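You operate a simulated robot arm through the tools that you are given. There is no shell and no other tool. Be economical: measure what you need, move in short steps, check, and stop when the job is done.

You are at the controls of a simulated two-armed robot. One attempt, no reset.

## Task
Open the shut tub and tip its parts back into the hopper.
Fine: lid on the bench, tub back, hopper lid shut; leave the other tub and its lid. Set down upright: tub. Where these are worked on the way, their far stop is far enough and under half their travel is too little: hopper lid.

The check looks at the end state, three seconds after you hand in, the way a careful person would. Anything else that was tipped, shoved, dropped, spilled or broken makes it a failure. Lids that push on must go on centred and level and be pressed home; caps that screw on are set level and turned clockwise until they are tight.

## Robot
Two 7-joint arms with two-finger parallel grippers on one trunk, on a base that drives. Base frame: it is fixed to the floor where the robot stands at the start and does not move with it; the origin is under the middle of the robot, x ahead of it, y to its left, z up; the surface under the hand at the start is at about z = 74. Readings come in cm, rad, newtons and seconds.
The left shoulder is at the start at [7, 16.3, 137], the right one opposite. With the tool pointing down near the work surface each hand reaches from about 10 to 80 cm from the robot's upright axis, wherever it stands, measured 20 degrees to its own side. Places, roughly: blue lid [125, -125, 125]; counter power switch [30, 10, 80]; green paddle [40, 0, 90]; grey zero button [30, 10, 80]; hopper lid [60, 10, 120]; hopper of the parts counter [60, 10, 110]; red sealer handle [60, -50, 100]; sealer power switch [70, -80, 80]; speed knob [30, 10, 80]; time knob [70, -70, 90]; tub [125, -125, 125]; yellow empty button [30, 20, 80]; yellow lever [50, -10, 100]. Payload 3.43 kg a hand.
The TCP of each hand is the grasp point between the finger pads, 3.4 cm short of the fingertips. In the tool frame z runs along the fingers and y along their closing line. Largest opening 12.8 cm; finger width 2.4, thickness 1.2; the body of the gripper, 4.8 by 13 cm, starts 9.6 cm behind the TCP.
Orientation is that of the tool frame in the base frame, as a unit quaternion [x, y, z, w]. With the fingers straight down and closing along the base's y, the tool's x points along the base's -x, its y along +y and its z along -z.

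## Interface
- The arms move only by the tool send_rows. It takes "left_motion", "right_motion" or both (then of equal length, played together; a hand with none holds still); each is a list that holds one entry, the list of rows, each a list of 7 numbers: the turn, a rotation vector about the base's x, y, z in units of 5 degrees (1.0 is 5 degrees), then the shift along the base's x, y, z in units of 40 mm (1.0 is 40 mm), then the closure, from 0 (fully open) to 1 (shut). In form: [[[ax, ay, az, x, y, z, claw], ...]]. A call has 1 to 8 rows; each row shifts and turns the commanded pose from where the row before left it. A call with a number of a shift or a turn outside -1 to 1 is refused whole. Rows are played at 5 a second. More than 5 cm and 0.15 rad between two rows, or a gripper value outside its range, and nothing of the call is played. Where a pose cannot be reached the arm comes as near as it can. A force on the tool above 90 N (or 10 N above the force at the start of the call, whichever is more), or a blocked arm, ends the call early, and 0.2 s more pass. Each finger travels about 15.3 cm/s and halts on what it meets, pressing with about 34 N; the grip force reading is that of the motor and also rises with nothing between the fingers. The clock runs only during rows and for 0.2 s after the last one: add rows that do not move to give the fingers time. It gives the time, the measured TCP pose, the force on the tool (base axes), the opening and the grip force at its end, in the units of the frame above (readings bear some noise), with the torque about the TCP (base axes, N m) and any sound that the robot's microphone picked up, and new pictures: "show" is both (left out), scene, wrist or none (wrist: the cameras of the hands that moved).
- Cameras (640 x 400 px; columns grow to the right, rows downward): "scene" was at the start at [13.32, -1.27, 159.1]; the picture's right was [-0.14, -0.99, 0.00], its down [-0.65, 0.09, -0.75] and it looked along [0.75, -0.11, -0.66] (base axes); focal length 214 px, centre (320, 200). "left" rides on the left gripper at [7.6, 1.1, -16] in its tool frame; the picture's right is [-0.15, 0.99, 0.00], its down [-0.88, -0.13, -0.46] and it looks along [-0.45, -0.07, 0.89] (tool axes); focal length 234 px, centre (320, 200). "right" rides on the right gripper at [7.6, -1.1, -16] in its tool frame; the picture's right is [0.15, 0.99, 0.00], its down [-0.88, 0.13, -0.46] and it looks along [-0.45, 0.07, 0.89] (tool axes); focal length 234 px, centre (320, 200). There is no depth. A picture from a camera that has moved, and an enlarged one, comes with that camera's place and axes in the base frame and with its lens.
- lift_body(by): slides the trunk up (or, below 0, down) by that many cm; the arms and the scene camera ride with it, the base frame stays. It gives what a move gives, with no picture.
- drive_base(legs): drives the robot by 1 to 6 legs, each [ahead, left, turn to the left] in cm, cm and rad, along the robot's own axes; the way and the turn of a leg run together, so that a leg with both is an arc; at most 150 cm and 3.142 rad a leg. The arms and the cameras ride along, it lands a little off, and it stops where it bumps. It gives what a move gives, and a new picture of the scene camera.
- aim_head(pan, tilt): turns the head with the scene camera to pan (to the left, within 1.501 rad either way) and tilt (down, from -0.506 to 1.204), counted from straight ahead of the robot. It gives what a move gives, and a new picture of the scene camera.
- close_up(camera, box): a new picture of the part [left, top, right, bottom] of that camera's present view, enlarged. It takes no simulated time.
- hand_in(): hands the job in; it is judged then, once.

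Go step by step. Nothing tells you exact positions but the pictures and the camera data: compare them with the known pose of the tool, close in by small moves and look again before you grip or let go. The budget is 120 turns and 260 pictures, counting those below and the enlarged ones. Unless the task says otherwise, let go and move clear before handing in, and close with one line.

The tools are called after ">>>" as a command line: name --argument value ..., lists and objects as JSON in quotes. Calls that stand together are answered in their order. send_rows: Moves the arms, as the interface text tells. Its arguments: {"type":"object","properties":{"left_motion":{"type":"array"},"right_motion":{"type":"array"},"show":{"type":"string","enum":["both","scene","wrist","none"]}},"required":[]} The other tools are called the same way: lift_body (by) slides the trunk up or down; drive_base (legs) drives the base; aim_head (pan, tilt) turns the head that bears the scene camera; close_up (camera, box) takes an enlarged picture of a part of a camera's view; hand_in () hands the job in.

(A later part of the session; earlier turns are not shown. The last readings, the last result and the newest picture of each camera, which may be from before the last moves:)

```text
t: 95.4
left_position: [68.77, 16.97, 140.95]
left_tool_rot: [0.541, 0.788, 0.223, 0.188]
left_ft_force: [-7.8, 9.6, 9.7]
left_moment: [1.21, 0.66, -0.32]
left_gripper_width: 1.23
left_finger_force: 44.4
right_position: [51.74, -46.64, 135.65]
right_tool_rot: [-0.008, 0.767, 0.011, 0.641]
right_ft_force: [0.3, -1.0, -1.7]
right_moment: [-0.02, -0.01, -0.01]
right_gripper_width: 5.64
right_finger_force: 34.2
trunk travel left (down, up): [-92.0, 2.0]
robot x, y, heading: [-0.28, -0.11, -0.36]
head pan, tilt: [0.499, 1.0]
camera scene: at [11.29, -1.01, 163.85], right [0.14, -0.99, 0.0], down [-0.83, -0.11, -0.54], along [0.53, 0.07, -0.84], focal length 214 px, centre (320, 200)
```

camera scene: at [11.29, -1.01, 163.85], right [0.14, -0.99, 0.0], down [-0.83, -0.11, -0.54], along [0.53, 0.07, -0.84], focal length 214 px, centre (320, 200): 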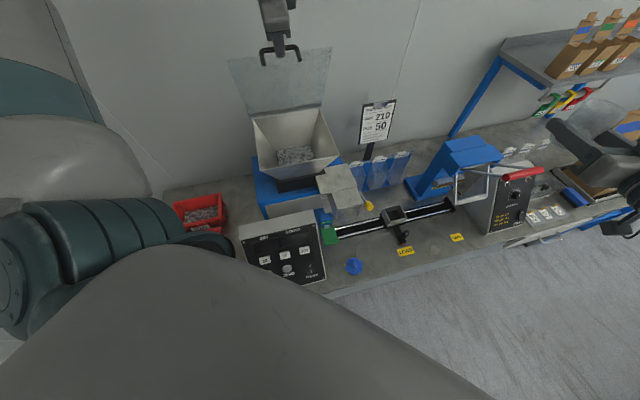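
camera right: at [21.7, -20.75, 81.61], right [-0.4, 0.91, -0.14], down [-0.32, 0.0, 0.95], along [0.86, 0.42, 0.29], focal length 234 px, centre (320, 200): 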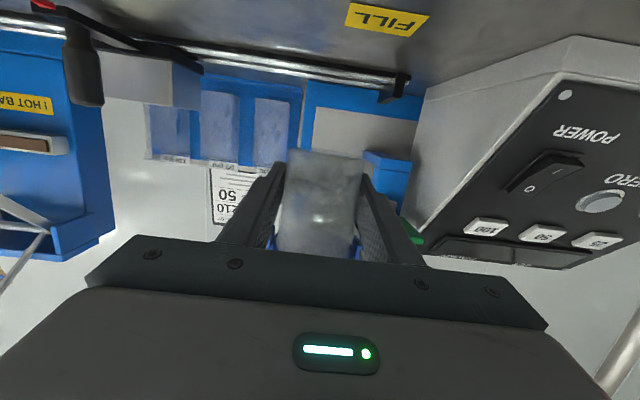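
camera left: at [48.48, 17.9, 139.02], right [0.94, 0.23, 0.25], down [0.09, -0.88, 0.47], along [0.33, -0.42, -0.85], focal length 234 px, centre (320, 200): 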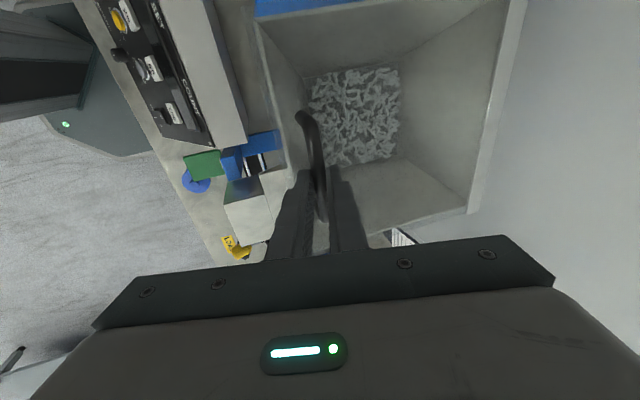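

>>> send_rows --left_motion '[[[0, 0, 0, 0.4, 0.162, 0.08, 1], [-0.05, 0.13, 0, 0.4, 0.162, 0.06, 1], [-0.05, 0.13, 0, 0.41, 0.165, 0.03, 1]]]' --show "scene"

```text
t: 96.2
left_position: [70.27, 16.68, 141.96]
left_tool_rot: [0.544, 0.784, 0.225, 0.196]
left_ft_force: [-0.9, -16.5, 33.6]
left_moment: [-0.16, -0.47, -0.98]
left_gripper_width: 1.1
left_finger_force: 45.5
left hand out of reach, approached as far as the arm can: row 2, 3
right_position: [51.39, -46.98, 135.77]
right_tool_rot: [-0.006, 0.766, 0.01, 0.642]
right_ft_force: [0.0, -0.1, -0.2]
right_moment: [0.01, 0.02, -0.05]
right_gripper_width: 5.64
right_finger_force: 34.2
trunk travel left (down, up): [-92.0, 2.0]
robot x, y, heading: [-0.43, -0.16, -0.368]
head pan, tilt: [0.499, 1.0]
camera scene: at [10.92, -1.29, 163.99], right [0.13, -0.99, 0.0], down [-0.83, -0.11, -0.54], along [0.54, 0.07, -0.84], focal length 214 px, centre (320, 200)
```

scene: 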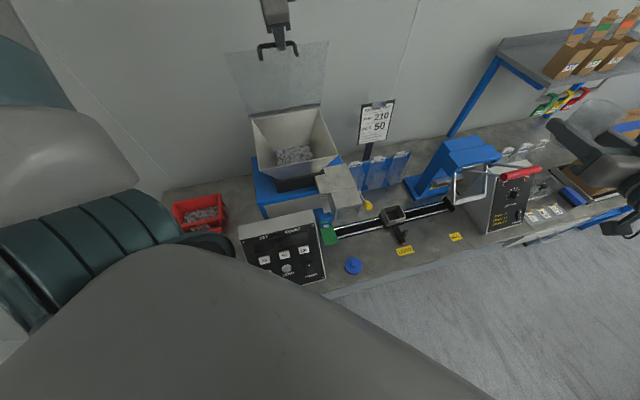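

The lid stands at about 72° open, well past half, held by the left hand. Now bringing the tub with the right hand over the hopper.

>>> send_rows --left_motion '[[[0, 0, 0, 0, 0, -0.06, 1], [0, 0, 0, 0, 0, 0, 1], [0, 0, 0, 0, 0, 0, 1], [0, 0, 0, 0, 0, 0, 1], [0, 0, 0, 0, 0, 0, 1], [0, 0, 0, 0, 0, 0, 1], [0, 0, 0, 0, 0, 0, 1], [0, 0, 0, 0, 0, 0, 1]]]' --right_motion '[[[0, 0, 0, 0, 0.4, 0, 1], [0, 0, 0, 0, 0.8, -0.1, 1], [0, 0, 0, 0, 0.9, -0.1, 1], [0, 0, 0, 0, 0.9, -0.1, 1], [0, 0, 0, 0, 0.9, -0.1, 1], [0, 0, 0, 0, 0.9, -0.1, 1], [0, 0, 0, 0, 0.9, -0.1, 1], [0, 0, 0, 0, 0.9, -0.1, 1]]]'

```text
t: 98.0
left_position: [70.24, 16.8, 141.39]
left_tool_rot: [0.543, 0.787, 0.225, 0.189]
left_ft_force: [1.6, -17.1, 23.2]
left_moment: [0.17, -0.18, -0.32]
left_gripper_width: 1.19
left_finger_force: 45.0
right_position: [51.18, -32.36, 134.15]
right_tool_rot: [-0.011, 0.766, 0.016, 0.642]
right_ft_force: [0.5, -0.4, -1.0]
right_moment: [-0.01, 0.03, 0.02]
right_gripper_width: 5.66
right_finger_force: 33.8
right hand out of reach, approached as far as the arm can: row 5, 6, 7, 8
trunk travel left (down, up): [-92.0, 2.0]
robot x, y, heading: [-0.0, -0.17, -0.362]
head pan, tilt: [0.499, 1.0]
camera scene: at [10.94, -1.56, 163.92], right [0.13, -0.99, 0.0], down [-0.83, -0.11, -0.54], along [0.54, 0.08, -0.84], focal length 214 px, centre (320, 200)
camera right: at [34.09, -34.0, 129.54], right [-0.06, 0.99, -0.13], down [-0.3, 0.11, 0.95], along [0.95, 0.1, 0.29], focal length 234 px, centre (320, 200)
camera left: at [59.73, 22.02, 154.87], right [0.81, 0.17, 0.56], down [-0.05, -0.93, 0.35], along [0.58, -0.31, -0.75], focal length 234 px, centre (320, 200)
```

scene: 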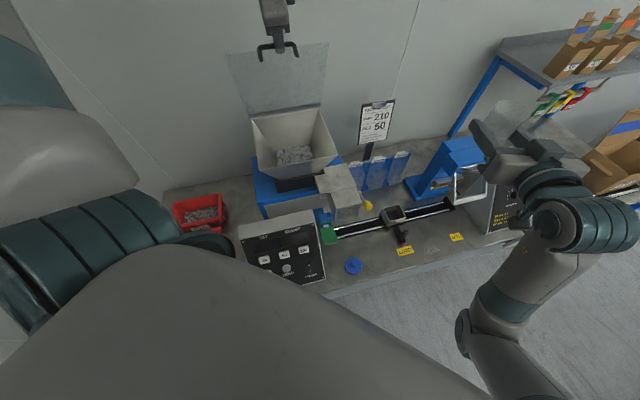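
right: 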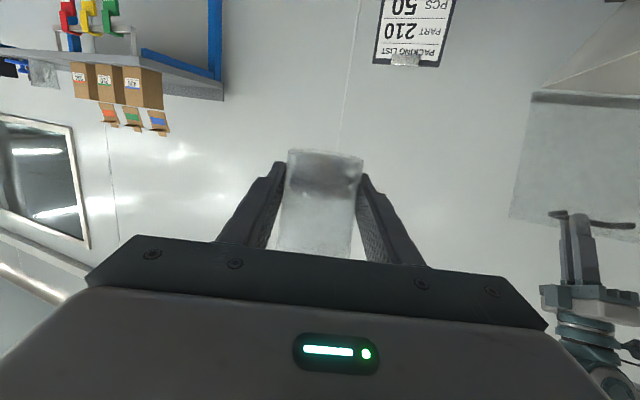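
left: 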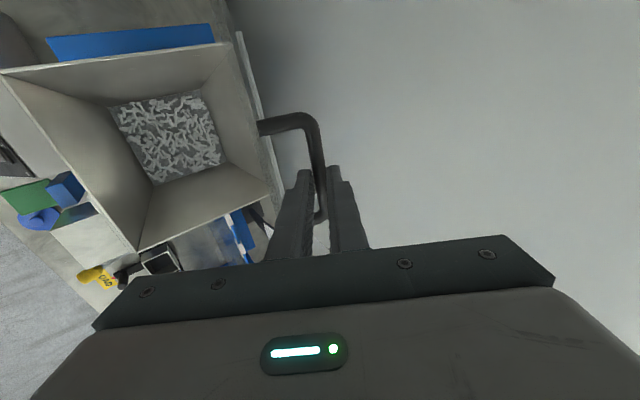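

>>> send_rows --right_motion '[[[0, 0, 1, 0.1, 0.1, 0, 1], [0, 0, 1, 0.1, 0.2, 0, 1], [0, 0, 1, 0.1, 0.3, 0, 1], [0, 0, 1, 0.1, 0.4, 0, 1], [0, 0, 1, 0.1, 0.5, 0, 1], [0, 0, 1, 0.1, 0.6, 0, 1], [0, 0, 1, 0.1, 0.7, 0, 1], [0, 0, 1, 0.1, 0.7, 0, 1]]]' --show "scene"

```text
t: 99.8
left_position: [70.26, 17.0, 141.4]
left_tool_rot: [0.542, 0.787, 0.225, 0.19]
left_ft_force: [1.6, -15.1, 20.6]
left_moment: [0.02, -0.25, -0.58]
left_gripper_width: 1.17
left_finger_force: 44.6
right_position: [54.54, -18.19, 134.65]
right_tool_rot: [-0.269, 0.717, 0.229, 0.601]
right_ft_force: [-0.1, -1.3, -1.2]
right_moment: [0.02, -0.01, 0.01]
right_gripper_width: 5.65
right_finger_force: 33.4
trunk travel left (down, up): [-92.0, 2.0]
robot x, y, heading: [-0.56, -0.07, -0.358]
head pan, tilt: [0.499, 1.0]
camera scene: at [11.03, -1.47, 163.93], right [0.13, -0.99, 0.0], down [-0.83, -0.11, -0.54], along [0.54, 0.08, -0.84], focal length 214 px, centre (320, 200)
```

scene: 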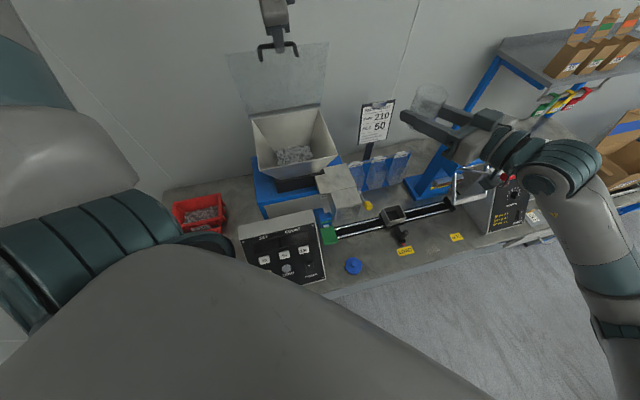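

>>> send_rows --right_motion '[[[0, 0, 0.5, 0.17, 0.8, -0.1, 1], [0, 0, 0.5, 0.17, 0.8, -0.1, 1], [0, 0, 0.5, 0.17, 0.8, -0.1, 1], [0, 0, 0.5, 0.17, 0.8, -0.1, 1], [0, 0, 0.5, 0.17, 0.8, -0.1, 1], [0, 0, 0.5, 0.17, 0.8, -0.1, 1], [0, 0, 0.5, 0.17, 0.8, -0.1, 1], [0, 0, 0.5, 0.17, 0.8, -0.1, 1]]]'

>>> close_up --camera "scene" --box '[200, 0, 440, 200]'

```text
t: 101.6
left_position: [70.27, 16.98, 141.47]
left_tool_rot: [0.543, 0.786, 0.225, 0.19]
left_ft_force: [2.1, -13.8, 20.2]
left_moment: [-0.28, -0.38, -0.86]
left_gripper_width: 1.19
left_finger_force: 45.0
right_position: [59.69, 7.64, 131.08]
right_tool_rot: [-0.39, 0.659, 0.33, 0.551]
right_ft_force: [0.1, -0.1, -1.2]
right_moment: [0.01, -0.01, -0.05]
right_gripper_width: 5.65
right_finger_force: 33.5
trunk travel left (down, up): [-92.0, 2.0]
robot x, y, heading: [-0.57, 0.16, -0.37]
head pan, tilt: [0.499, 1.0]
camera scene: at [11.05, -1.4, 163.93], right [0.13, -0.99, 0.0], down [-0.83, -0.11, -0.54], along [0.54, 0.07, -0.84], focal length 214 px, centre (320, 200)
camera right: at [52.5, -7.87, 126.34], right [-0.88, 0.45, -0.14], down [-0.25, -0.2, 0.95], along [0.4, 0.87, 0.29], focal length 234 px, centre (320, 200)
```

scene: 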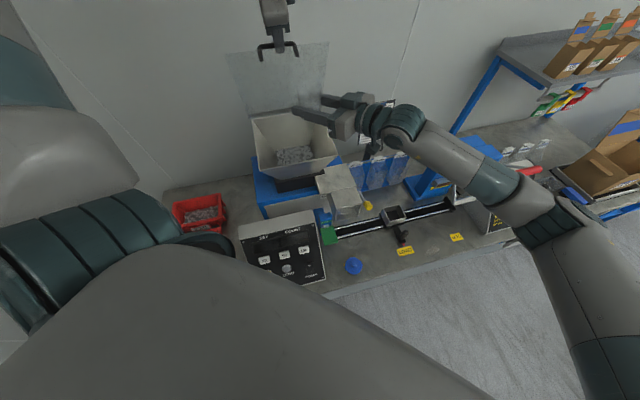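
right: 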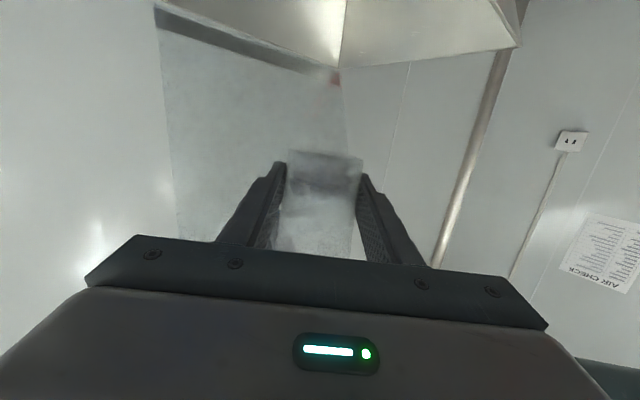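

```text
2.00 times, centred on (320, 100) of scene
camera zoom: at [11.05, -1.4, 163.93], right [0.13, -0.99, 0.0], down [-0.83, -0.11, -0.54], along [0.54, 0.07, -0.84], focal length 429 px, centre (320, 400)
```

zoom: 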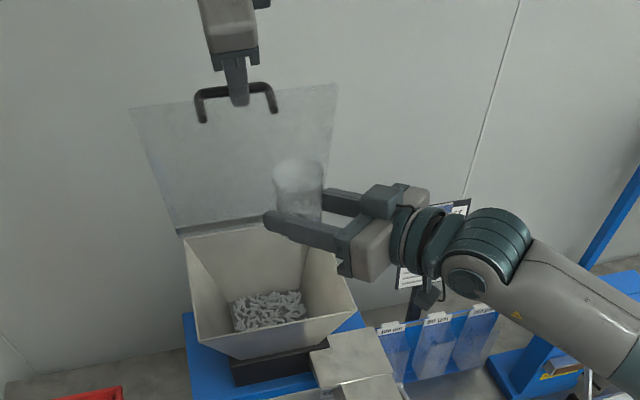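

Tub is over the hopper. Shifting slightly left and lower, then starting to tip it forward-right about the finger axis.

>>> send_rows --right_motion '[[[0, 0, 0, -0.12, 0.7, -0.3, 1], [0, 0, 0, -0.12, 0.7, -0.3, 1], [0, 0, 0, -0.12, 0.7, -0.3, 1], [0.48, 0.86, 0, 0, 0, 0, 1], [0.48, 0.86, 0, 0, 0, 0, 1], [0.48, 0.86, 0, 0, 0, 0, 1], [0.48, 0.86, 0, 0, 0, 0, 1], [0.48, 0.86, 0, 0, 0, 0, 1]]]' --show "scene"

>>> close_up --camera "scene" --box '[200, 0, 440, 200]'

```text
t: 103.4
left_position: [70.25, 16.89, 141.42]
left_tool_rot: [0.543, 0.787, 0.224, 0.189]
left_ft_force: [1.9, -14.9, 17.6]
left_moment: [-0.58, -0.42, -0.94]
left_gripper_width: 1.15
left_finger_force: 45.6
right_position: [58.4, 15.88, 127.43]
right_tool_rot: [-0.262, 0.712, 0.464, 0.457]
right_ft_force: [0.5, -0.1, -1.2]
right_moment: [0.01, 0.01, -0.02]
right_gripper_width: 5.64
right_finger_force: 33.8
trunk travel left (down, up): [-92.0, 2.0]
robot x, y, heading: [-0.45, -0.31, -0.367]
head pan, tilt: [0.499, 1.0]
camera scene: at [11.02, -1.46, 163.93], right [0.13, -0.99, 0.0], down [-0.83, -0.11, -0.54], along [0.54, 0.08, -0.84], focal length 214 px, centre (320, 200)
```

scene: 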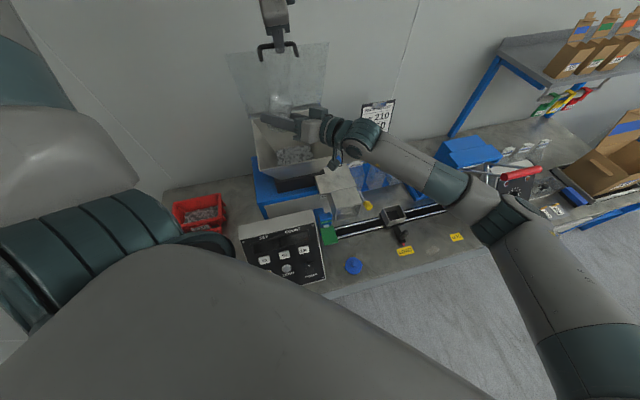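

```text
2.00 times, centred on (320, 100) of scene
camera zoom: at [11.02, -1.46, 163.93], right [0.13, -0.99, 0.0], down [-0.83, -0.11, -0.54], along [0.54, 0.08, -0.84], focal length 429 px, centre (320, 400)
```

zoom: 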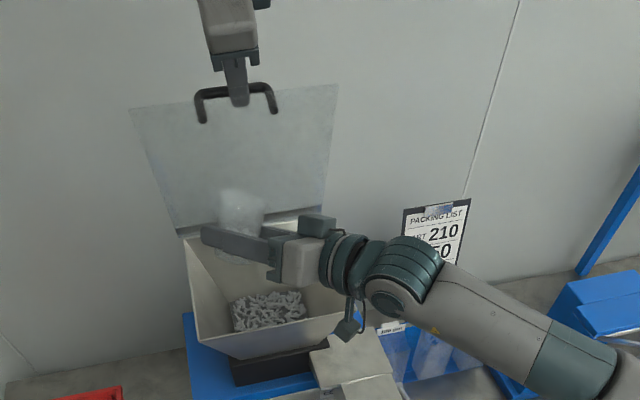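

>>> send_rows --right_motion '[[[0.48, 0.86, 0, 0, 0, 0, 1], [0.48, 0.86, 0, 0, 0, 0, 1], [0.48, 0.86, 0, 0, 0, 0, 1], [0.48, 0.86, 0, 0, 0, 0, 1], [0.48, 0.86, 0, 0, 0, 0, 1], [0.48, 0.86, 0, 0, 0, 0, 1], [0.48, 0.86, 0, 0, 0, 0, 1]]]' --show "none"

>>> close_up --camera "scene" --box '[220, 30, 380, 180]'

```text
t: 105.0
left_position: [70.16, 17.02, 141.38]
left_tool_rot: [0.543, 0.787, 0.224, 0.189]
left_ft_force: [2.0, -15.6, 17.6]
left_moment: [0.03, -0.19, -0.5]
left_gripper_width: 1.17
left_finger_force: 45.0
right_position: [58.4, 15.76, 127.56]
right_tool_rot: [-0.065, 0.731, 0.616, 0.288]
right_ft_force: [0.4, 0.5, -1.4]
right_moment: [0.03, 0.04, 0.02]
right_gripper_width: 5.68
right_finger_force: 34.1
trunk travel left (down, up): [-92.0, 2.0]
robot x, y, heading: [-0.35, 0.13, -0.362]
head pan, tilt: [0.499, 1.0]
```

```text
2.67 times, centred on (300, 105) of scene
camera zoom: at [11.02, -1.47, 163.93], right [0.13, -0.99, 0.0], down [-0.83, -0.11, -0.54], along [0.54, 0.08, -0.84], focal length 572 px, centre (373, 453)
```

zoom: 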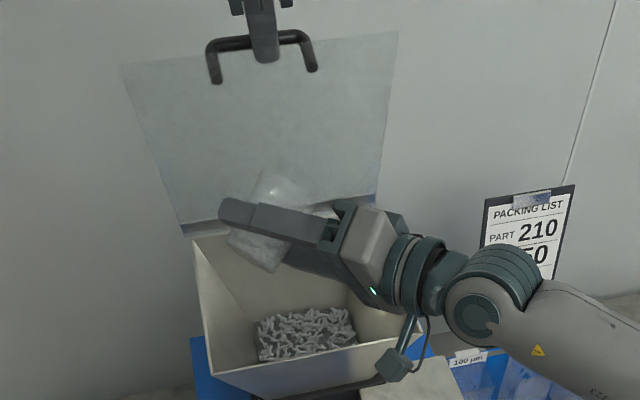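

>>> send_rows --right_motion '[[[0.48, 0.86, 0, 0, 0, 0, 1], [0.48, 0.86, 0, 0, 0, 0, 1], [0.48, 0.86, 0, 0, 0, 0, 1], [0.48, 0.86, 0, 0, 0, 0, 1], [0.48, 0.86, 0, 0, 0, 0, 1], [0.48, 0.86, 0, 0, 0, 0, 1], [0.48, 0.86, 0, 0, 0, 0, 1], [0.48, 0.86, 0, 0, 0, 0, 1]]]' --show "none"

>>> close_up --camera "scene" --box '[220, 30, 380, 180]'

```text
t: 106.8
left_position: [70.25, 16.96, 141.35]
left_tool_rot: [0.542, 0.787, 0.225, 0.189]
left_ft_force: [2.1, -15.0, 18.3]
left_moment: [0.0, -0.23, -0.55]
left_gripper_width: 1.13
left_finger_force: 45.2
right_position: [58.43, 15.73, 127.6]
right_tool_rot: [0.166, 0.672, 0.719, 0.067]
right_ft_force: [-0.3, 1.0, -0.2]
right_moment: [0.0, 0.02, 0.03]
right_gripper_width: 5.66
right_finger_force: 34.1
trunk travel left (down, up): [-92.0, 2.0]
robot x, y, heading: [-0.33, -0.2, -0.366]
head pan, tilt: [0.499, 1.0]
```

```text
2.67 times, centred on (300, 105) of scene
camera zoom: at [11.02, -1.46, 163.93], right [0.13, -0.99, 0.0], down [-0.83, -0.11, -0.54], along [0.54, 0.08, -0.84], focal length 572 px, centre (373, 453)
```

zoom: 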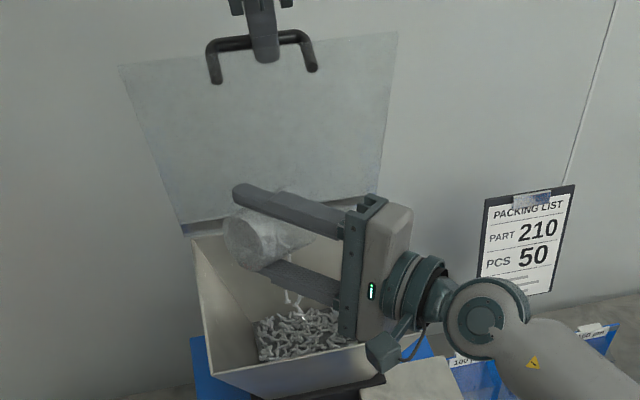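

Parts are pouring into the hopper. Tipping further to about 140° and holding so it empties.

>>> send_rows --right_motion '[[[0.48, 0.86, 0, 0, 0, 0, 1], [0.48, 0.86, 0, 0, 0, 0, 1], [0.48, 0.86, 0, 0, 0, 0, 1], [0.48, 0.86, 0, 0, 0, 0, 1], [0.48, 0.86, 0, 0, 0, 0, 1], [0.48, 0.86, 0, 0, 0, 0, 1], [0.48, 0.86, 0, 0, 0, 0, 1], [0.48, 0.86, 0, 0, 0, 0, 1]]]' --show "wrist"

>>> close_up --camera "scene" --box '[220, 30, 380, 180]'

```text
t: 108.6
left_position: [70.11, 17.0, 141.42]
left_tool_rot: [0.543, 0.787, 0.224, 0.189]
left_ft_force: [1.6, -15.1, 17.3]
left_moment: [-0.11, -0.25, -0.64]
left_gripper_width: 1.14
left_finger_force: 45.0
right_position: [58.18, 15.71, 127.45]
right_tool_rot: [0.378, 0.535, 0.738, -0.164]
right_ft_force: [-0.7, -0.3, 0.3]
right_moment: [-0.01, -0.01, 0.02]
right_gripper_width: 5.63
right_finger_force: 34.0
trunk travel left (down, up): [-92.0, 2.0]
robot x, y, heading: [-0.49, 0.21, -0.361]
head pan, tilt: [0.499, 1.0]
camera right: at [46.41, 2.93, 130.03], right [0.54, -0.35, 0.77], down [0.49, -0.61, -0.62], along [0.68, 0.71, -0.16], focal length 234 px, centre (320, 200)
```

right: 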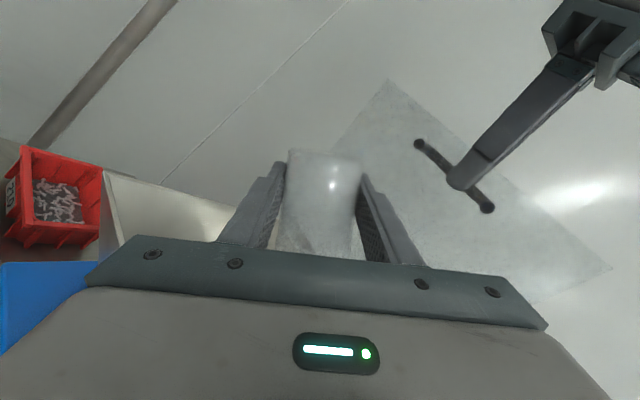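

```text
2.67 times, centred on (300, 105) of scene
camera zoom: at [11.02, -1.46, 163.93], right [0.13, -0.99, 0.0], down [-0.83, -0.11, -0.54], along [0.54, 0.08, -0.84], focal length 572 px, centre (373, 453)
```

zoom: 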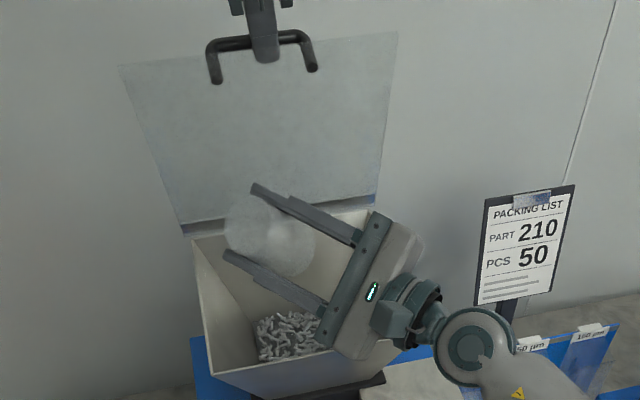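

>>> send_rows --right_motion '[[[0.48, 0.86, 0, 0, 0, 0, 1], [0.48, 0.86, 0, 0, 0, 0, 1], [0.48, 0.86, 0, 0, 0, 0, 1], [0.48, 0.86, 0, 0, 0, 0, 1], [0, 0, 0, 0, 0, 0.2, 1], [0, 0, 0, 0, 0, -0.2, 1], [0, 0, 0, 0, 0, 0.2, 1], [0, 0, 0, 0, 0, -0.2, 1]]]' --show "wrist"

>>> close_up --camera "scene" --box '[220, 30, 380, 180]'

>>> close_up --camera "right" --box '[240, 130, 400, 270]'

```text
t: 110.4
left_position: [70.2, 17.08, 141.3]
left_tool_rot: [0.543, 0.787, 0.225, 0.189]
left_ft_force: [2.1, -15.1, 17.7]
left_moment: [0.01, -0.2, -0.58]
left_gripper_width: 1.16
left_finger_force: 45.2
right_position: [58.25, 15.82, 127.5]
right_tool_rot: [0.47, 0.441, 0.715, -0.272]
right_ft_force: [-0.6, -0.8, -0.4]
right_moment: [-0.04, -0.02, -0.01]
right_gripper_width: 5.61
right_finger_force: 33.8
trunk travel left (down, up): [-92.0, 2.0]
robot x, y, heading: [-0.33, 0.14, -0.365]
head pan, tilt: [0.499, 1.0]
camera right: at [47.45, 2.41, 131.36], right [0.73, -0.45, 0.5], down [0.27, -0.49, -0.83], along [0.62, 0.75, -0.23], focal length 234 px, centre (320, 200)
```

right: 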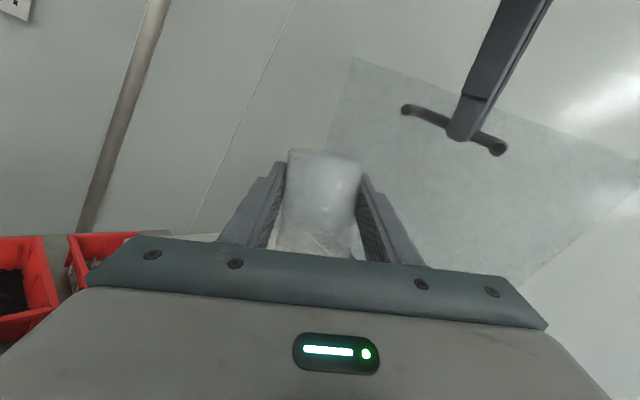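

```text
2.67 times, centred on (300, 105) of scene
camera zoom: at [11.02, -1.46, 163.93], right [0.13, -0.99, 0.0], down [-0.83, -0.11, -0.54], along [0.54, 0.08, -0.84], focal length 572 px, centre (373, 453)
```

zoom: 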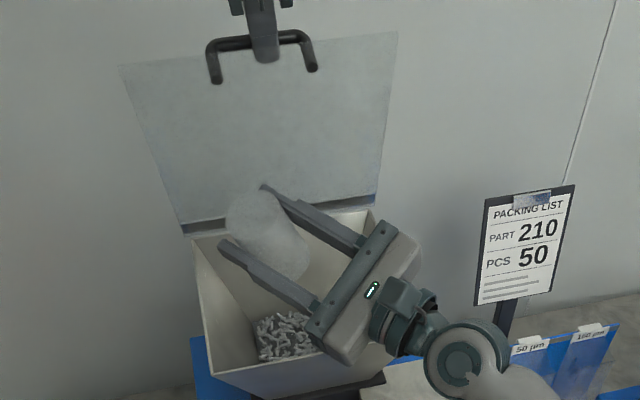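

```text
2.86 times, centred on (320, 200) of right
camera zoom: at [47.45, 2.41, 131.36], right [0.73, -0.45, 0.5], down [0.27, -0.49, -0.83], along [0.62, 0.75, -0.23], focal length 669 px, centre (320, 200)
```

zoom: 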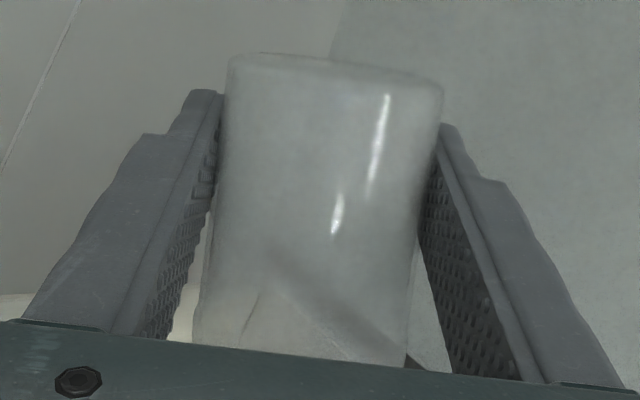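

The tub is empty. Rolling it upright again.

>>> send_rows --right_motion '[[[-0.48, -0.86, 0, 0, 0, 0.05, 1], [-0.48, -0.86, 0, 0, 0, 0.05, 1], [-0.48, -0.86, 0, 0, 0, 0.05, 1], [-0.48, -0.86, 0, 0, 0, 0.05, 1], [-0.48, -0.86, 0, 0, 0, 0.05, 1], [-0.48, -0.86, 0, 0, 0, 0.05, 1], [-0.48, -0.86, 0, 0, 0, 0.05, 1], [-0.48, -0.86, 0, 0, 0, 0.05, 1]]]' --show "none"

>>> send_rows --right_motion '[[[-0.48, -0.86, 0, 0, 0, 0.05, 1], [-0.48, -0.86, 0, 0, 0, 0.05, 1], [-0.48, -0.86, 0, 0, 0, 0.05, 1], [-0.48, -0.86, 0, 0, 0, 0.05, 1], [-0.48, -0.86, 0, 0, 0, 0.05, 1], [-0.48, -0.86, 0, 0, 0, 0.05, 1], [-0.48, -0.86, 0, 0, 0, 0.05, 1], [-0.48, -0.86, 0, 0, 0, 0.05, 1]]]' --show "none"

>>> send_rows --right_motion '[[[-0.48, -0.86, 0, 0, 0, 0, 1], [-0.48, -0.86, 0, 0, 0, 0, 1], [-0.48, -0.86, 0, 0, 0, 0, 1], [-0.48, -0.86, 0, 0, 0, 0, 1], [-0.48, -0.86, 0, 0, 0, 0, 1], [-0.48, -0.86, 0, 0, 0, 0, 1], [-0.48, -0.86, 0, 0, 0, 0, 1], [-0.48, -0.86, 0, 0, 0, 0, 1]]]' --show "none"

>>> send_rows --right_motion '[[[-0.48, -0.86, 0, 0, 0, 0, 1], [-0.48, -0.86, 0, 0, 0, 0, 1], [-0.48, -0.86, 0, 0, 0, 0, 1], [-0.48, -0.86, 0, 0, 0, 0, 1], [-0.48, -0.86, 0, 0, 0, 0, 1], [-0.48, -0.86, 0, 0, 0, 0, 1], [-0.48, -0.86, 0, 0, 0, 0, 1], [-0.48, -0.86, 0, 0, 0, 0, 1]]]' --show "scene"

```text
t: 112.2
left_position: [70.2, 17.05, 141.25]
left_tool_rot: [0.542, 0.787, 0.224, 0.188]
left_ft_force: [2.6, -14.5, 17.5]
left_moment: [0.03, -0.22, -0.58]
left_gripper_width: 1.16
left_finger_force: 45.2
right_position: [58.38, 15.89, 129.3]
right_tool_rot: [0.276, 0.614, 0.738, -0.048]
right_ft_force: [-0.5, 0.1, -0.1]
right_moment: [0.0, 0.02, -0.02]
right_gripper_width: 5.59
right_finger_force: 34.1
trunk travel left (down, up): [-92.0, 2.0]
robot x, y, heading: [0.16, -0.14, -0.367]
head pan, tilt: [0.499, 1.0]
```

```text
t: 114.0
left_position: [70.33, 17.01, 141.39]
left_tool_rot: [0.542, 0.787, 0.225, 0.189]
left_ft_force: [2.2, -13.9, 17.8]
left_moment: [-0.01, -0.24, -0.51]
left_gripper_width: 1.14
left_finger_force: 45.1
right_position: [58.29, 15.85, 130.79]
right_tool_rot: [0.051, 0.713, 0.675, 0.182]
right_ft_force: [-1.1, 0.3, -0.2]
right_moment: [0.01, -0.02, -0.02]
right_gripper_width: 5.6
right_finger_force: 34.0
trunk travel left (down, up): [-92.0, 2.0]
robot x, y, heading: [-0.54, -0.31, -0.359]
head pan, tilt: [0.499, 1.0]
```

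```text
t: 115.8
left_position: [70.28, 16.97, 141.5]
left_tool_rot: [0.543, 0.787, 0.225, 0.189]
left_ft_force: [1.3, -13.8, 17.1]
left_moment: [-0.01, -0.23, -0.56]
left_gripper_width: 1.13
left_finger_force: 45.0
right_position: [58.46, 15.78, 130.75]
right_tool_rot: [-0.179, 0.729, 0.534, 0.39]
right_ft_force: [-0.5, -0.4, 1.2]
right_moment: [-0.03, 0.03, 0.03]
right_gripper_width: 5.59
right_finger_force: 34.0
trunk travel left (down, up): [-92.0, 2.0]
robot x, y, heading: [-0.21, -0.04, -0.364]
head pan, tilt: [0.499, 1.0]
```

```text
t: 117.6
left_position: [70.18, 17.06, 141.46]
left_tool_rot: [0.543, 0.787, 0.224, 0.189]
left_ft_force: [2.3, -13.6, 16.4]
left_moment: [-0.05, -0.18, -0.56]
left_gripper_width: 1.16
left_finger_force: 45.2
right_position: [58.22, 15.9, 130.73]
right_tool_rot: [-0.39, 0.659, 0.33, 0.553]
right_ft_force: [0.5, -0.4, -0.7]
right_moment: [-0.02, 0.0, 0.03]
right_gripper_width: 5.61
right_finger_force: 33.7
trunk travel left (down, up): [-92.0, 2.0]
robot x, y, heading: [-0.29, -0.48, -0.365]
head pan, tilt: [0.499, 1.0]
camera scene: at [11.04, -1.43, 163.93], right [0.13, -0.99, 0.0], down [-0.83, -0.11, -0.54], along [0.54, 0.08, -0.84], focal length 214 px, centre (320, 200)
```

scene: 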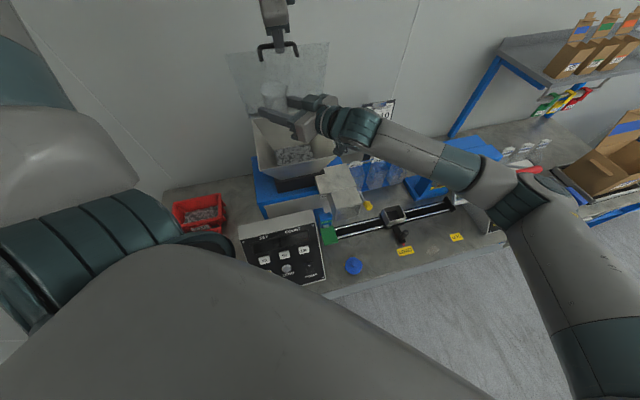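

>>> send_rows --right_motion '[[[0, 0, 0, 0.05, -0.8, 0.1, 1], [0, 0, 0, 0.05, -0.9, 0.1, 1], [0, 0, -0.6, -0.1, -0.9, 0.1, 1], [0, 0, -0.6, -0.15, -0.9, 0.1, 1], [0, 0, -0.7, -0.15, -0.9, 0, 1], [0, 0, -0.7, -0.15, -0.9, 0, 1], [0, 0, -0.7, -0.15, -0.9, 0, 1], [0, 0, -0.7, -0.15, -0.9, 0, 1]]]' --show "scene"

>>> close_up --camera "scene" --box '[220, 70, 380, 190]'

```text
t: 119.4
left_position: [70.13, 17.14, 141.33]
left_tool_rot: [0.543, 0.787, 0.224, 0.188]
left_ft_force: [1.5, -14.2, 15.8]
left_moment: [-0.05, -0.12, -0.52]
left_gripper_width: 1.16
left_finger_force: 45.1
right_position: [55.62, -12.66, 132.24]
right_tool_rot: [-0.268, 0.717, 0.229, 0.601]
right_ft_force: [0.9, -0.3, -0.5]
right_moment: [-0.01, -0.01, 0.0]
right_gripper_width: 5.59
right_finger_force: 34.0
trunk travel left (down, up): [-92.0, 2.0]
robot x, y, heading: [-0.78, -0.02, -0.356]
head pan, tilt: [0.499, 1.0]
camera scene: at [11.0, -1.49, 163.92], right [0.13, -0.99, 0.0], down [-0.83, -0.11, -0.54], along [0.54, 0.08, -0.84], focal length 214 px, centre (320, 200)
```

scene: 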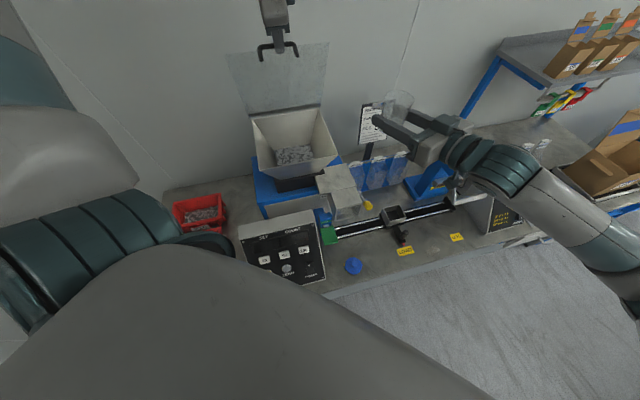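

```text
3.33 times, centred on (300, 130) of scene
camera zoom: at [11.0, -1.49, 163.92], right [0.13, -0.99, 0.0], down [-0.83, -0.11, -0.54], along [0.54, 0.08, -0.84], focal length 715 px, centre (387, 433)
```

zoom: 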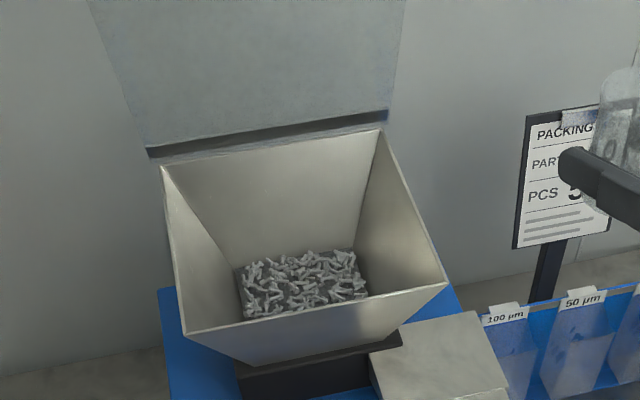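

>>> close_up --camera "scene" --box '[360, 80, 440, 150]'

>>> close_up --camera "right" --box '[240, 130, 400, 270]'

```text
5.71 times, centred on (400, 115) of scene
camera zoom: at [11.0, -1.49, 163.92], right [0.13, -0.99, 0.0], down [-0.83, -0.11, -0.54], along [0.54, 0.08, -0.84], focal length 1226 px, centre (-137, 686)
```

zoom: 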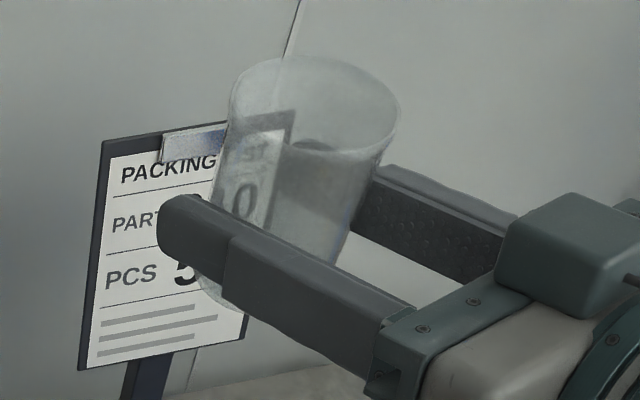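

```text
2.86 times, centred on (320, 200) of right
camera zoom: at [43.48, -24.57, 127.55], right [-0.67, 0.73, -0.14], down [-0.3, -0.1, 0.95], along [0.67, 0.68, 0.29], focal length 669 px, centre (320, 200)
```

zoom: 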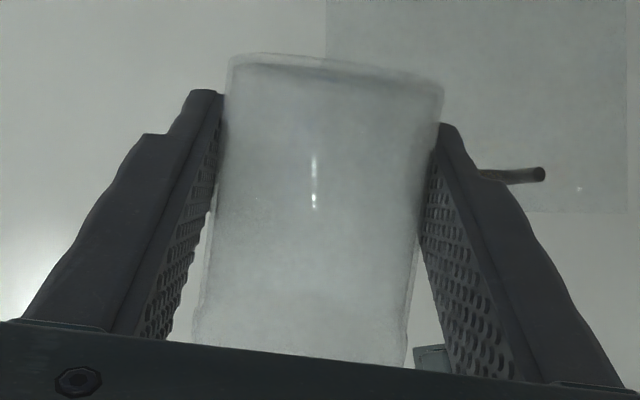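

Tub is clean and empty, nothing spilled. Now lowering the hopper lid along the reverse arc.

>>> send_rows --left_motion '[[[0, 0, 0, -0.34, -0.06, -0.08, 1], [-0.105, 0.26, 0, -0.38, -0.154, -0.14, 1], [-0.105, 0.26, 0, -0.38, -0.154, -0.15, 1], [-0.105, 0.26, 0, -0.36, -0.146, -0.21, 1], [-0.105, 0.26, 0, -0.36, -0.146, -0.22, 1]]]' --show "none"

>>> send_rows --left_motion '[[[-0.105, 0.26, 0, -0.33, -0.135, -0.262, 1], [-0.105, 0.26, 0, -0.33, -0.135, -0.262, 1], [-0.105, 0.26, 0, -0.275, -0.112, -0.32, 1], [-0.105, 0.26, 0, -0.275, -0.112, -0.32, 1]]]' --show "scene"

```text
t: 120.6
left_position: [62.82, 14.19, 137.83]
left_tool_rot: [0.55, 0.802, 0.174, 0.156]
left_ft_force: [-2.1, -25.2, 14.7]
left_moment: [-0.92, -0.3, -0.85]
left_gripper_width: 1.14
left_finger_force: 44.5
right_position: [55.4, -12.72, 132.33]
right_tool_rot: [-0.268, 0.717, 0.231, 0.601]
right_ft_force: [0.0, 0.8, -0.4]
right_moment: [-0.03, 0.02, 0.01]
right_gripper_width: 5.59
right_finger_force: 33.9
trunk travel left (down, up): [-92.0, 2.0]
robot x, y, heading: [-0.52, 0.03, -0.358]
head pan, tilt: [0.499, 1.0]
```

```text
t: 121.6
left_position: [58.46, 12.42, 133.15]
left_tool_rot: [0.554, 0.812, 0.135, 0.128]
left_ft_force: [5.3, -12.5, -1.2]
left_moment: [-0.27, -0.05, -0.34]
left_gripper_width: 1.16
left_finger_force: 45.0
right_position: [55.91, -12.28, 132.08]
right_tool_rot: [-0.269, 0.718, 0.23, 0.6]
right_ft_force: [0.7, 0.1, 0.1]
right_moment: [0.02, 0.0, -0.03]
right_gripper_width: 5.59
right_finger_force: 34.3
trunk travel left (down, up): [-92.0, 2.0]
robot x, y, heading: [-0.09, 0.18, -0.367]
head pan, tilt: [0.499, 1.0]
camera scene: at [11.39, -1.29, 163.89], right [0.14, -0.99, 0.0], down [-0.83, -0.11, -0.54], along [0.53, 0.08, -0.84], focal length 214 px, centre (320, 200)
```

scene: 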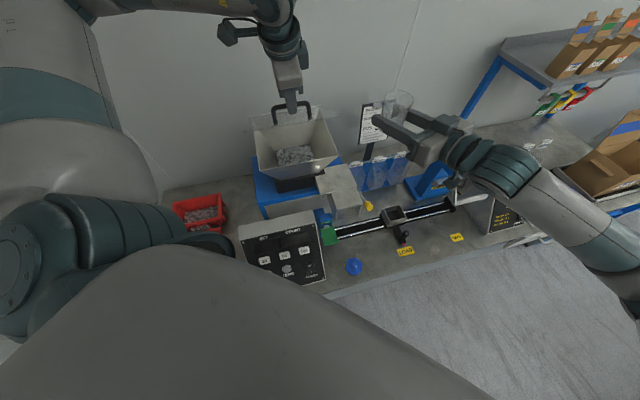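

>>> send_rows --left_motion '[[[-0.105, 0.26, 0, -0.229, -0.08, -0.365, 1], [-0.105, 0.26, 0, -0.229, -0.08, -0.365, 1], [-0.105, 0.26, 0, -0.166, -0.067, -0.405, 1], [-0.105, 0.26, 0, -0.166, -0.067, -0.405, 1], [-0.105, 0.26, 0, -0.11, -0.045, -0.41, 1], [-0.105, 0.26, 0, -0.08, -0.03, -0.32, 1], [0, 0, 0, 0, 0, 0, 1]]]' --show "scene"

>>> close_up --camera "scene" --box '[220, 80, 380, 200]'

```text
t: 123.2
left_position: [54.59, 11.07, 124.32]
left_tool_rot: [0.558, 0.822, 0.073, 0.089]
left_ft_force: [8.1, -12.1, -2.6]
left_moment: [-0.52, -0.27, 0.33]
left_gripper_width: 1.15
left_finger_force: 44.8
right_position: [55.95, -12.34, 132.03]
right_tool_rot: [-0.268, 0.718, 0.229, 0.599]
right_ft_force: [-0.4, -0.5, -0.1]
right_moment: [0.01, 0.0, -0.01]
right_gripper_width: 5.56
right_finger_force: 34.4
trunk travel left (down, up): [-92.0, 2.0]
robot x, y, heading: [-0.98, -0.13, -0.366]
head pan, tilt: [0.499, 1.0]
camera scene: at [11.48, -1.27, 163.88], right [0.13, -0.99, 0.0], down [-0.83, -0.11, -0.54], along [0.53, 0.07, -0.84], focal length 214 px, centre (320, 200)
```

scene: 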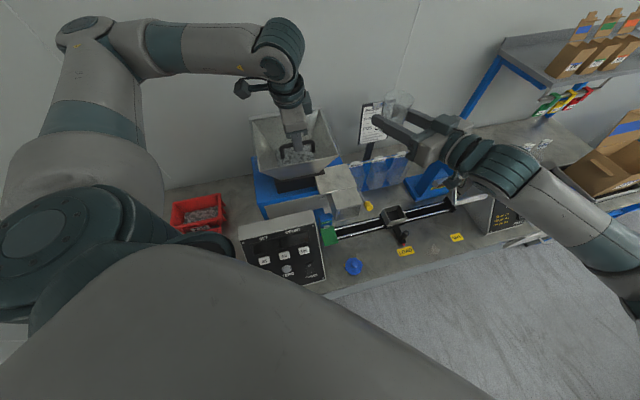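

```text
3.33 times, centred on (300, 140) of scene
camera zoom: at [11.48, -1.27, 163.88], right [0.13, -0.99, 0.0], down [-0.83, -0.11, -0.54], along [0.53, 0.07, -0.84], focal length 715 px, centre (387, 400)
```

zoom: 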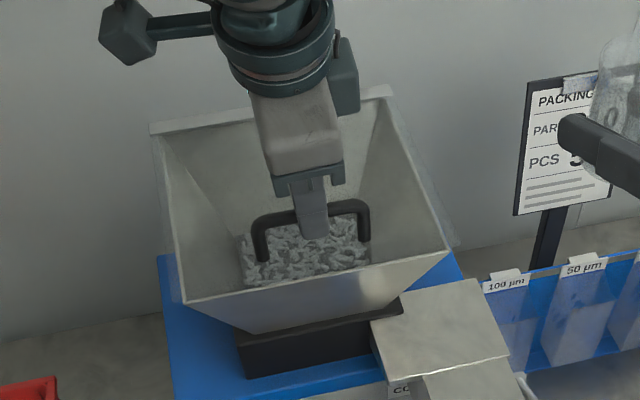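

>>> send_rows --left_motion '[[[0, 0, 0, 0, 0, -0.1, 1], [0, 0, 0, 0, 0, -0.06, 1], [0, 0, 0, 0, 0, 0, 0.85], [0, 0, 0, 0, 0, 0, 0.65], [0, 0, 0, -0.03, 0, 0.5, 0.6], [0, 0, 0, -0.05, 0, 0.8, 0.6], [0, 0, 0, -0.05, 0.1, 0.9, 0.6], [0, 0, 0, -0.1, 0.1, 0.9, 0.6]]]' --show "none"

>>> close_up --camera "scene" --box '[220, 80, 380, 200]'

```text
t: 125.0
left_position: [53.28, 11.99, 135.7]
left_tool_rot: [0.558, 0.822, 0.073, 0.09]
left_ft_force: [0.3, 0.1, 0.2]
left_moment: [-0.03, -0.03, 0.02]
left_gripper_width: 5.12
left_finger_force: 0.0
right_position: [55.69, -12.1, 132.22]
right_tool_rot: [-0.27, 0.717, 0.229, 0.6]
right_ft_force: [-0.1, -0.3, 0.3]
right_moment: [-0.02, 0.01, -0.02]
right_gripper_width: 5.59
right_finger_force: 33.6
trunk travel left (down, up): [-92.0, 2.0]
robot x, y, heading: [-0.67, -0.26, -0.361]
head pan, tilt: [0.499, 1.0]
```

```text
3.33 times, centred on (300, 140) of scene
camera zoom: at [11.19, -1.05, 163.91], right [0.13, -0.99, 0.0], down [-0.83, -0.11, -0.54], along [0.54, 0.07, -0.84], focal length 715 px, centre (387, 400)
```

zoom: 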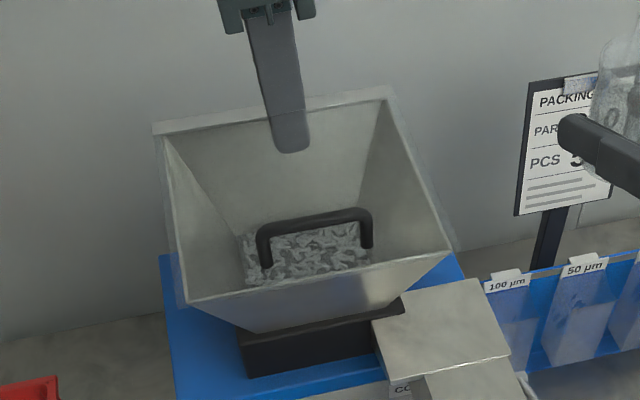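

Hopper lid is shut with the parts inside. Returning the right hand to its carrying pose and raising the left hand.

>>> send_rows --right_motion '[[[0, 0, -1, 0, -1, 0.05, 1], [0, 0, -1, 0, -1, 0.05, 1], [0, 0, -1, 0, -1, 0.05, 1], [0, 0, -1, 0, -1, 0.05, 1], [0, 0, -1, 0, -1, 0.05, 1], [0, 0, -1, 0, -1, 0.05, 1], [0, 0, -1, 0, -1, 0.05, 1], [0, 0, -1, 0, -1, 0, 1]]]' --left_motion '[[[0, 0, 0, -0.2, 0.1, 0.4, 0.6], [0, 0, 0, -0.2, 0.1, 0.4, 0.6], [0, 0, 0, -0.2, 0.1, 0.4, 0.6], [0, 0, 0, 0, 0, 0, 0.6], [0, 0, 0, 0, 0, 0, 0.6], [0, 0, 0, 0, 0, 0, 0.6], [0, 0, 0, 0, 0, 0, 0.6], [0, 0, 0, 0, 0, 0, 0.6]]]' --show "none"

>>> drive_base --legs '[[-29.3, -11.1, 0], [0, 0, 0.363]]'

```text
t: 126.8
left_position: [50.91, 13.21, 140.43]
left_tool_rot: [0.558, 0.821, 0.074, 0.09]
left_ft_force: [0.2, 0.1, -0.3]
left_moment: [-0.04, 0.0, -0.01]
left_gripper_width: 5.13
left_finger_force: 0.0
right_position: [55.11, -44.37, 133.76]
right_tool_rot: [-0.007, 0.767, 0.011, 0.642]
right_ft_force: [-0.3, -0.3, -0.4]
right_moment: [-0.01, 0.04, 0.0]
right_gripper_width: 5.62
right_finger_force: 34.0
trunk travel left (down, up): [-92.0, 2.0]
robot x, y, heading: [0.07, 0.32, -0.365]
head pan, tilt: [0.499, 1.0]
```

```text
t: 130.0
left_position: [11.58, 30.54, 140.4]
left_tool_rot: [0.397, 0.911, 0.089, 0.074]
left_ft_force: [0.4, 1.0, -0.1]
left_moment: [0.01, 0.01, -0.01]
left_gripper_width: 5.1
left_finger_force: 0.1
right_position: [36.25, -21.71, 133.49]
right_tool_rot: [-0.148, 0.753, 0.128, 0.629]
right_ft_force: [0.8, -0.8, -0.4]
right_moment: [0.02, -0.03, 0.03]
right_gripper_width: 5.57
right_finger_force: 34.1
trunk travel left (down, up): [-92.0, 2.0]
robot x, y, heading: [-31.69, -0.74, 0.006]
head pan, tilt: [0.499, 1.0]
camera scene: at [-20.35, 2.92, 163.91], right [0.48, -0.88, 0.0], down [-0.74, -0.41, -0.54], along [0.47, 0.26, -0.84], focal length 214 px, centre (320, 200)
```

scene: 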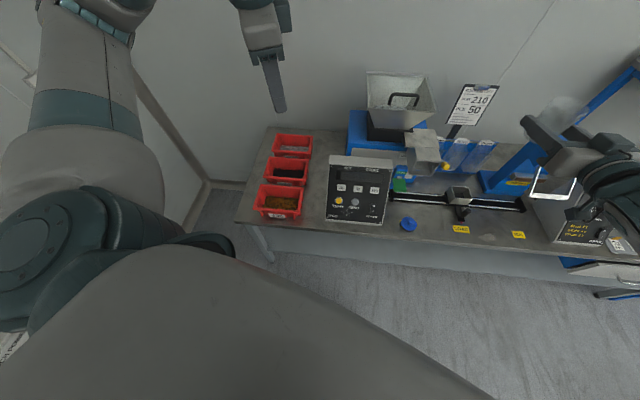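

>>> lift_body --by -32

>>> aim_head --pan -0.1 --tilt 0.85

>>> send_rows --right_motion '[[[0, 0, 0, 0.25, -0.05, -0.6, 1], [0, 0, 0, 0.25, -0.05, -0.7, 1], [0, 0, 0, 0.25, 0, -0.8, 1], [0, 0, 0, 0.2, 0, -0.8, 1], [0, 0, 0, 0, 0, -0.8, 1], [0, 0, 0, 0, 0, -0.8, 1], [0, 0, 0, 0, 0, -0.8, 1], [0, 0, 0, 0, 0, 0, 1]]]'

```text
t: 133.2
left_position: [11.59, 30.57, 108.49]
left_tool_rot: [0.398, 0.91, 0.088, 0.075]
left_ft_force: [0.6, 0.4, 0.3]
left_moment: [-0.01, -0.02, -0.02]
left_gripper_width: 5.13
left_finger_force: 0.0
right_position: [36.24, -21.38, 101.6]
right_tool_rot: [-0.149, 0.753, 0.128, 0.628]
right_ft_force: [1.0, -0.5, 0.2]
right_moment: [-0.02, 0.01, -0.01]
right_gripper_width: 5.59
right_finger_force: 34.2
trunk travel left (down, up): [-60.0, 34.0]
robot x, y, heading: [-31.45, -0.08, 0.001]
head pan, tilt: [0.499, 1.0]
```

```text
t: 134.2
left_position: [11.53, 30.65, 108.44]
left_tool_rot: [0.398, 0.91, 0.088, 0.075]
left_ft_force: [0.6, 0.0, -0.1]
left_moment: [-0.03, -0.01, -0.03]
left_gripper_width: 5.12
left_finger_force: 0.0
right_position: [36.28, -21.49, 101.66]
right_tool_rot: [-0.149, 0.753, 0.128, 0.628]
right_ft_force: [0.4, -0.1, -0.2]
right_moment: [0.02, -0.02, 0.01]
right_gripper_width: 5.6
right_finger_force: 33.6
trunk travel left (down, up): [-60.0, 34.0]
robot x, y, heading: [-32.12, -0.36, 0.006]
head pan, tilt: [-0.099, 0.85]
camera scene: at [-18.74, -1.06, 133.02], right [-0.09, -1.0, 0.0], down [-0.75, 0.07, -0.66], along [0.66, -0.06, -0.75], focal length 214 px, centre (320, 200)
```

scene: 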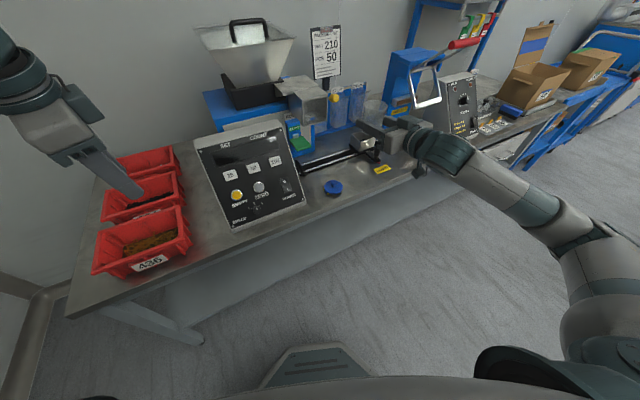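

```text
t: 135.9
left_position: [11.56, 30.6, 108.41]
left_tool_rot: [0.398, 0.91, 0.088, 0.075]
left_ft_force: [-0.2, 0.1, 0.5]
left_moment: [-0.02, 0.03, -0.04]
left_gripper_width: 5.13
left_finger_force: 0.1
right_position: [40.34, -21.8, 80.3]
right_tool_rot: [-0.149, 0.751, 0.128, 0.63]
right_ft_force: [0.3, 0.6, 0.1]
right_moment: [0.01, -0.02, 0.0]
right_gripper_width: 5.58
right_finger_force: 33.6
trunk travel left (down, up): [-60.0, 34.0]
robot x, y, heading: [-31.23, -0.01, 0.001]
head pan, tilt: [-0.099, 0.85]
camera scene: at [-18.75, -1.06, 133.02], right [-0.09, -1.0, 0.0], down [-0.75, 0.07, -0.66], along [0.66, -0.06, -0.75], focal length 214 px, centre (320, 200)
camera right: at [24.95, -29.35, 75.67], right [-0.4, 0.9, -0.14], down [-0.32, 0.0, 0.95], along [0.86, 0.43, 0.29], focal length 234 px, centre (320, 200)
```

scene: 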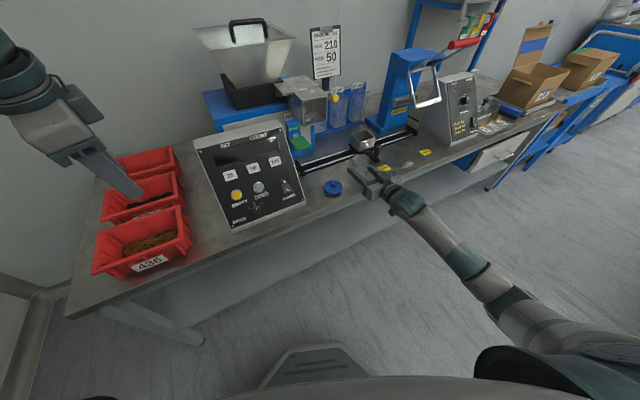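
right: 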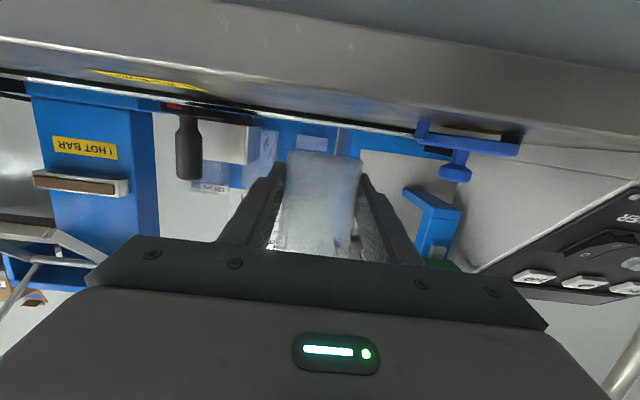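

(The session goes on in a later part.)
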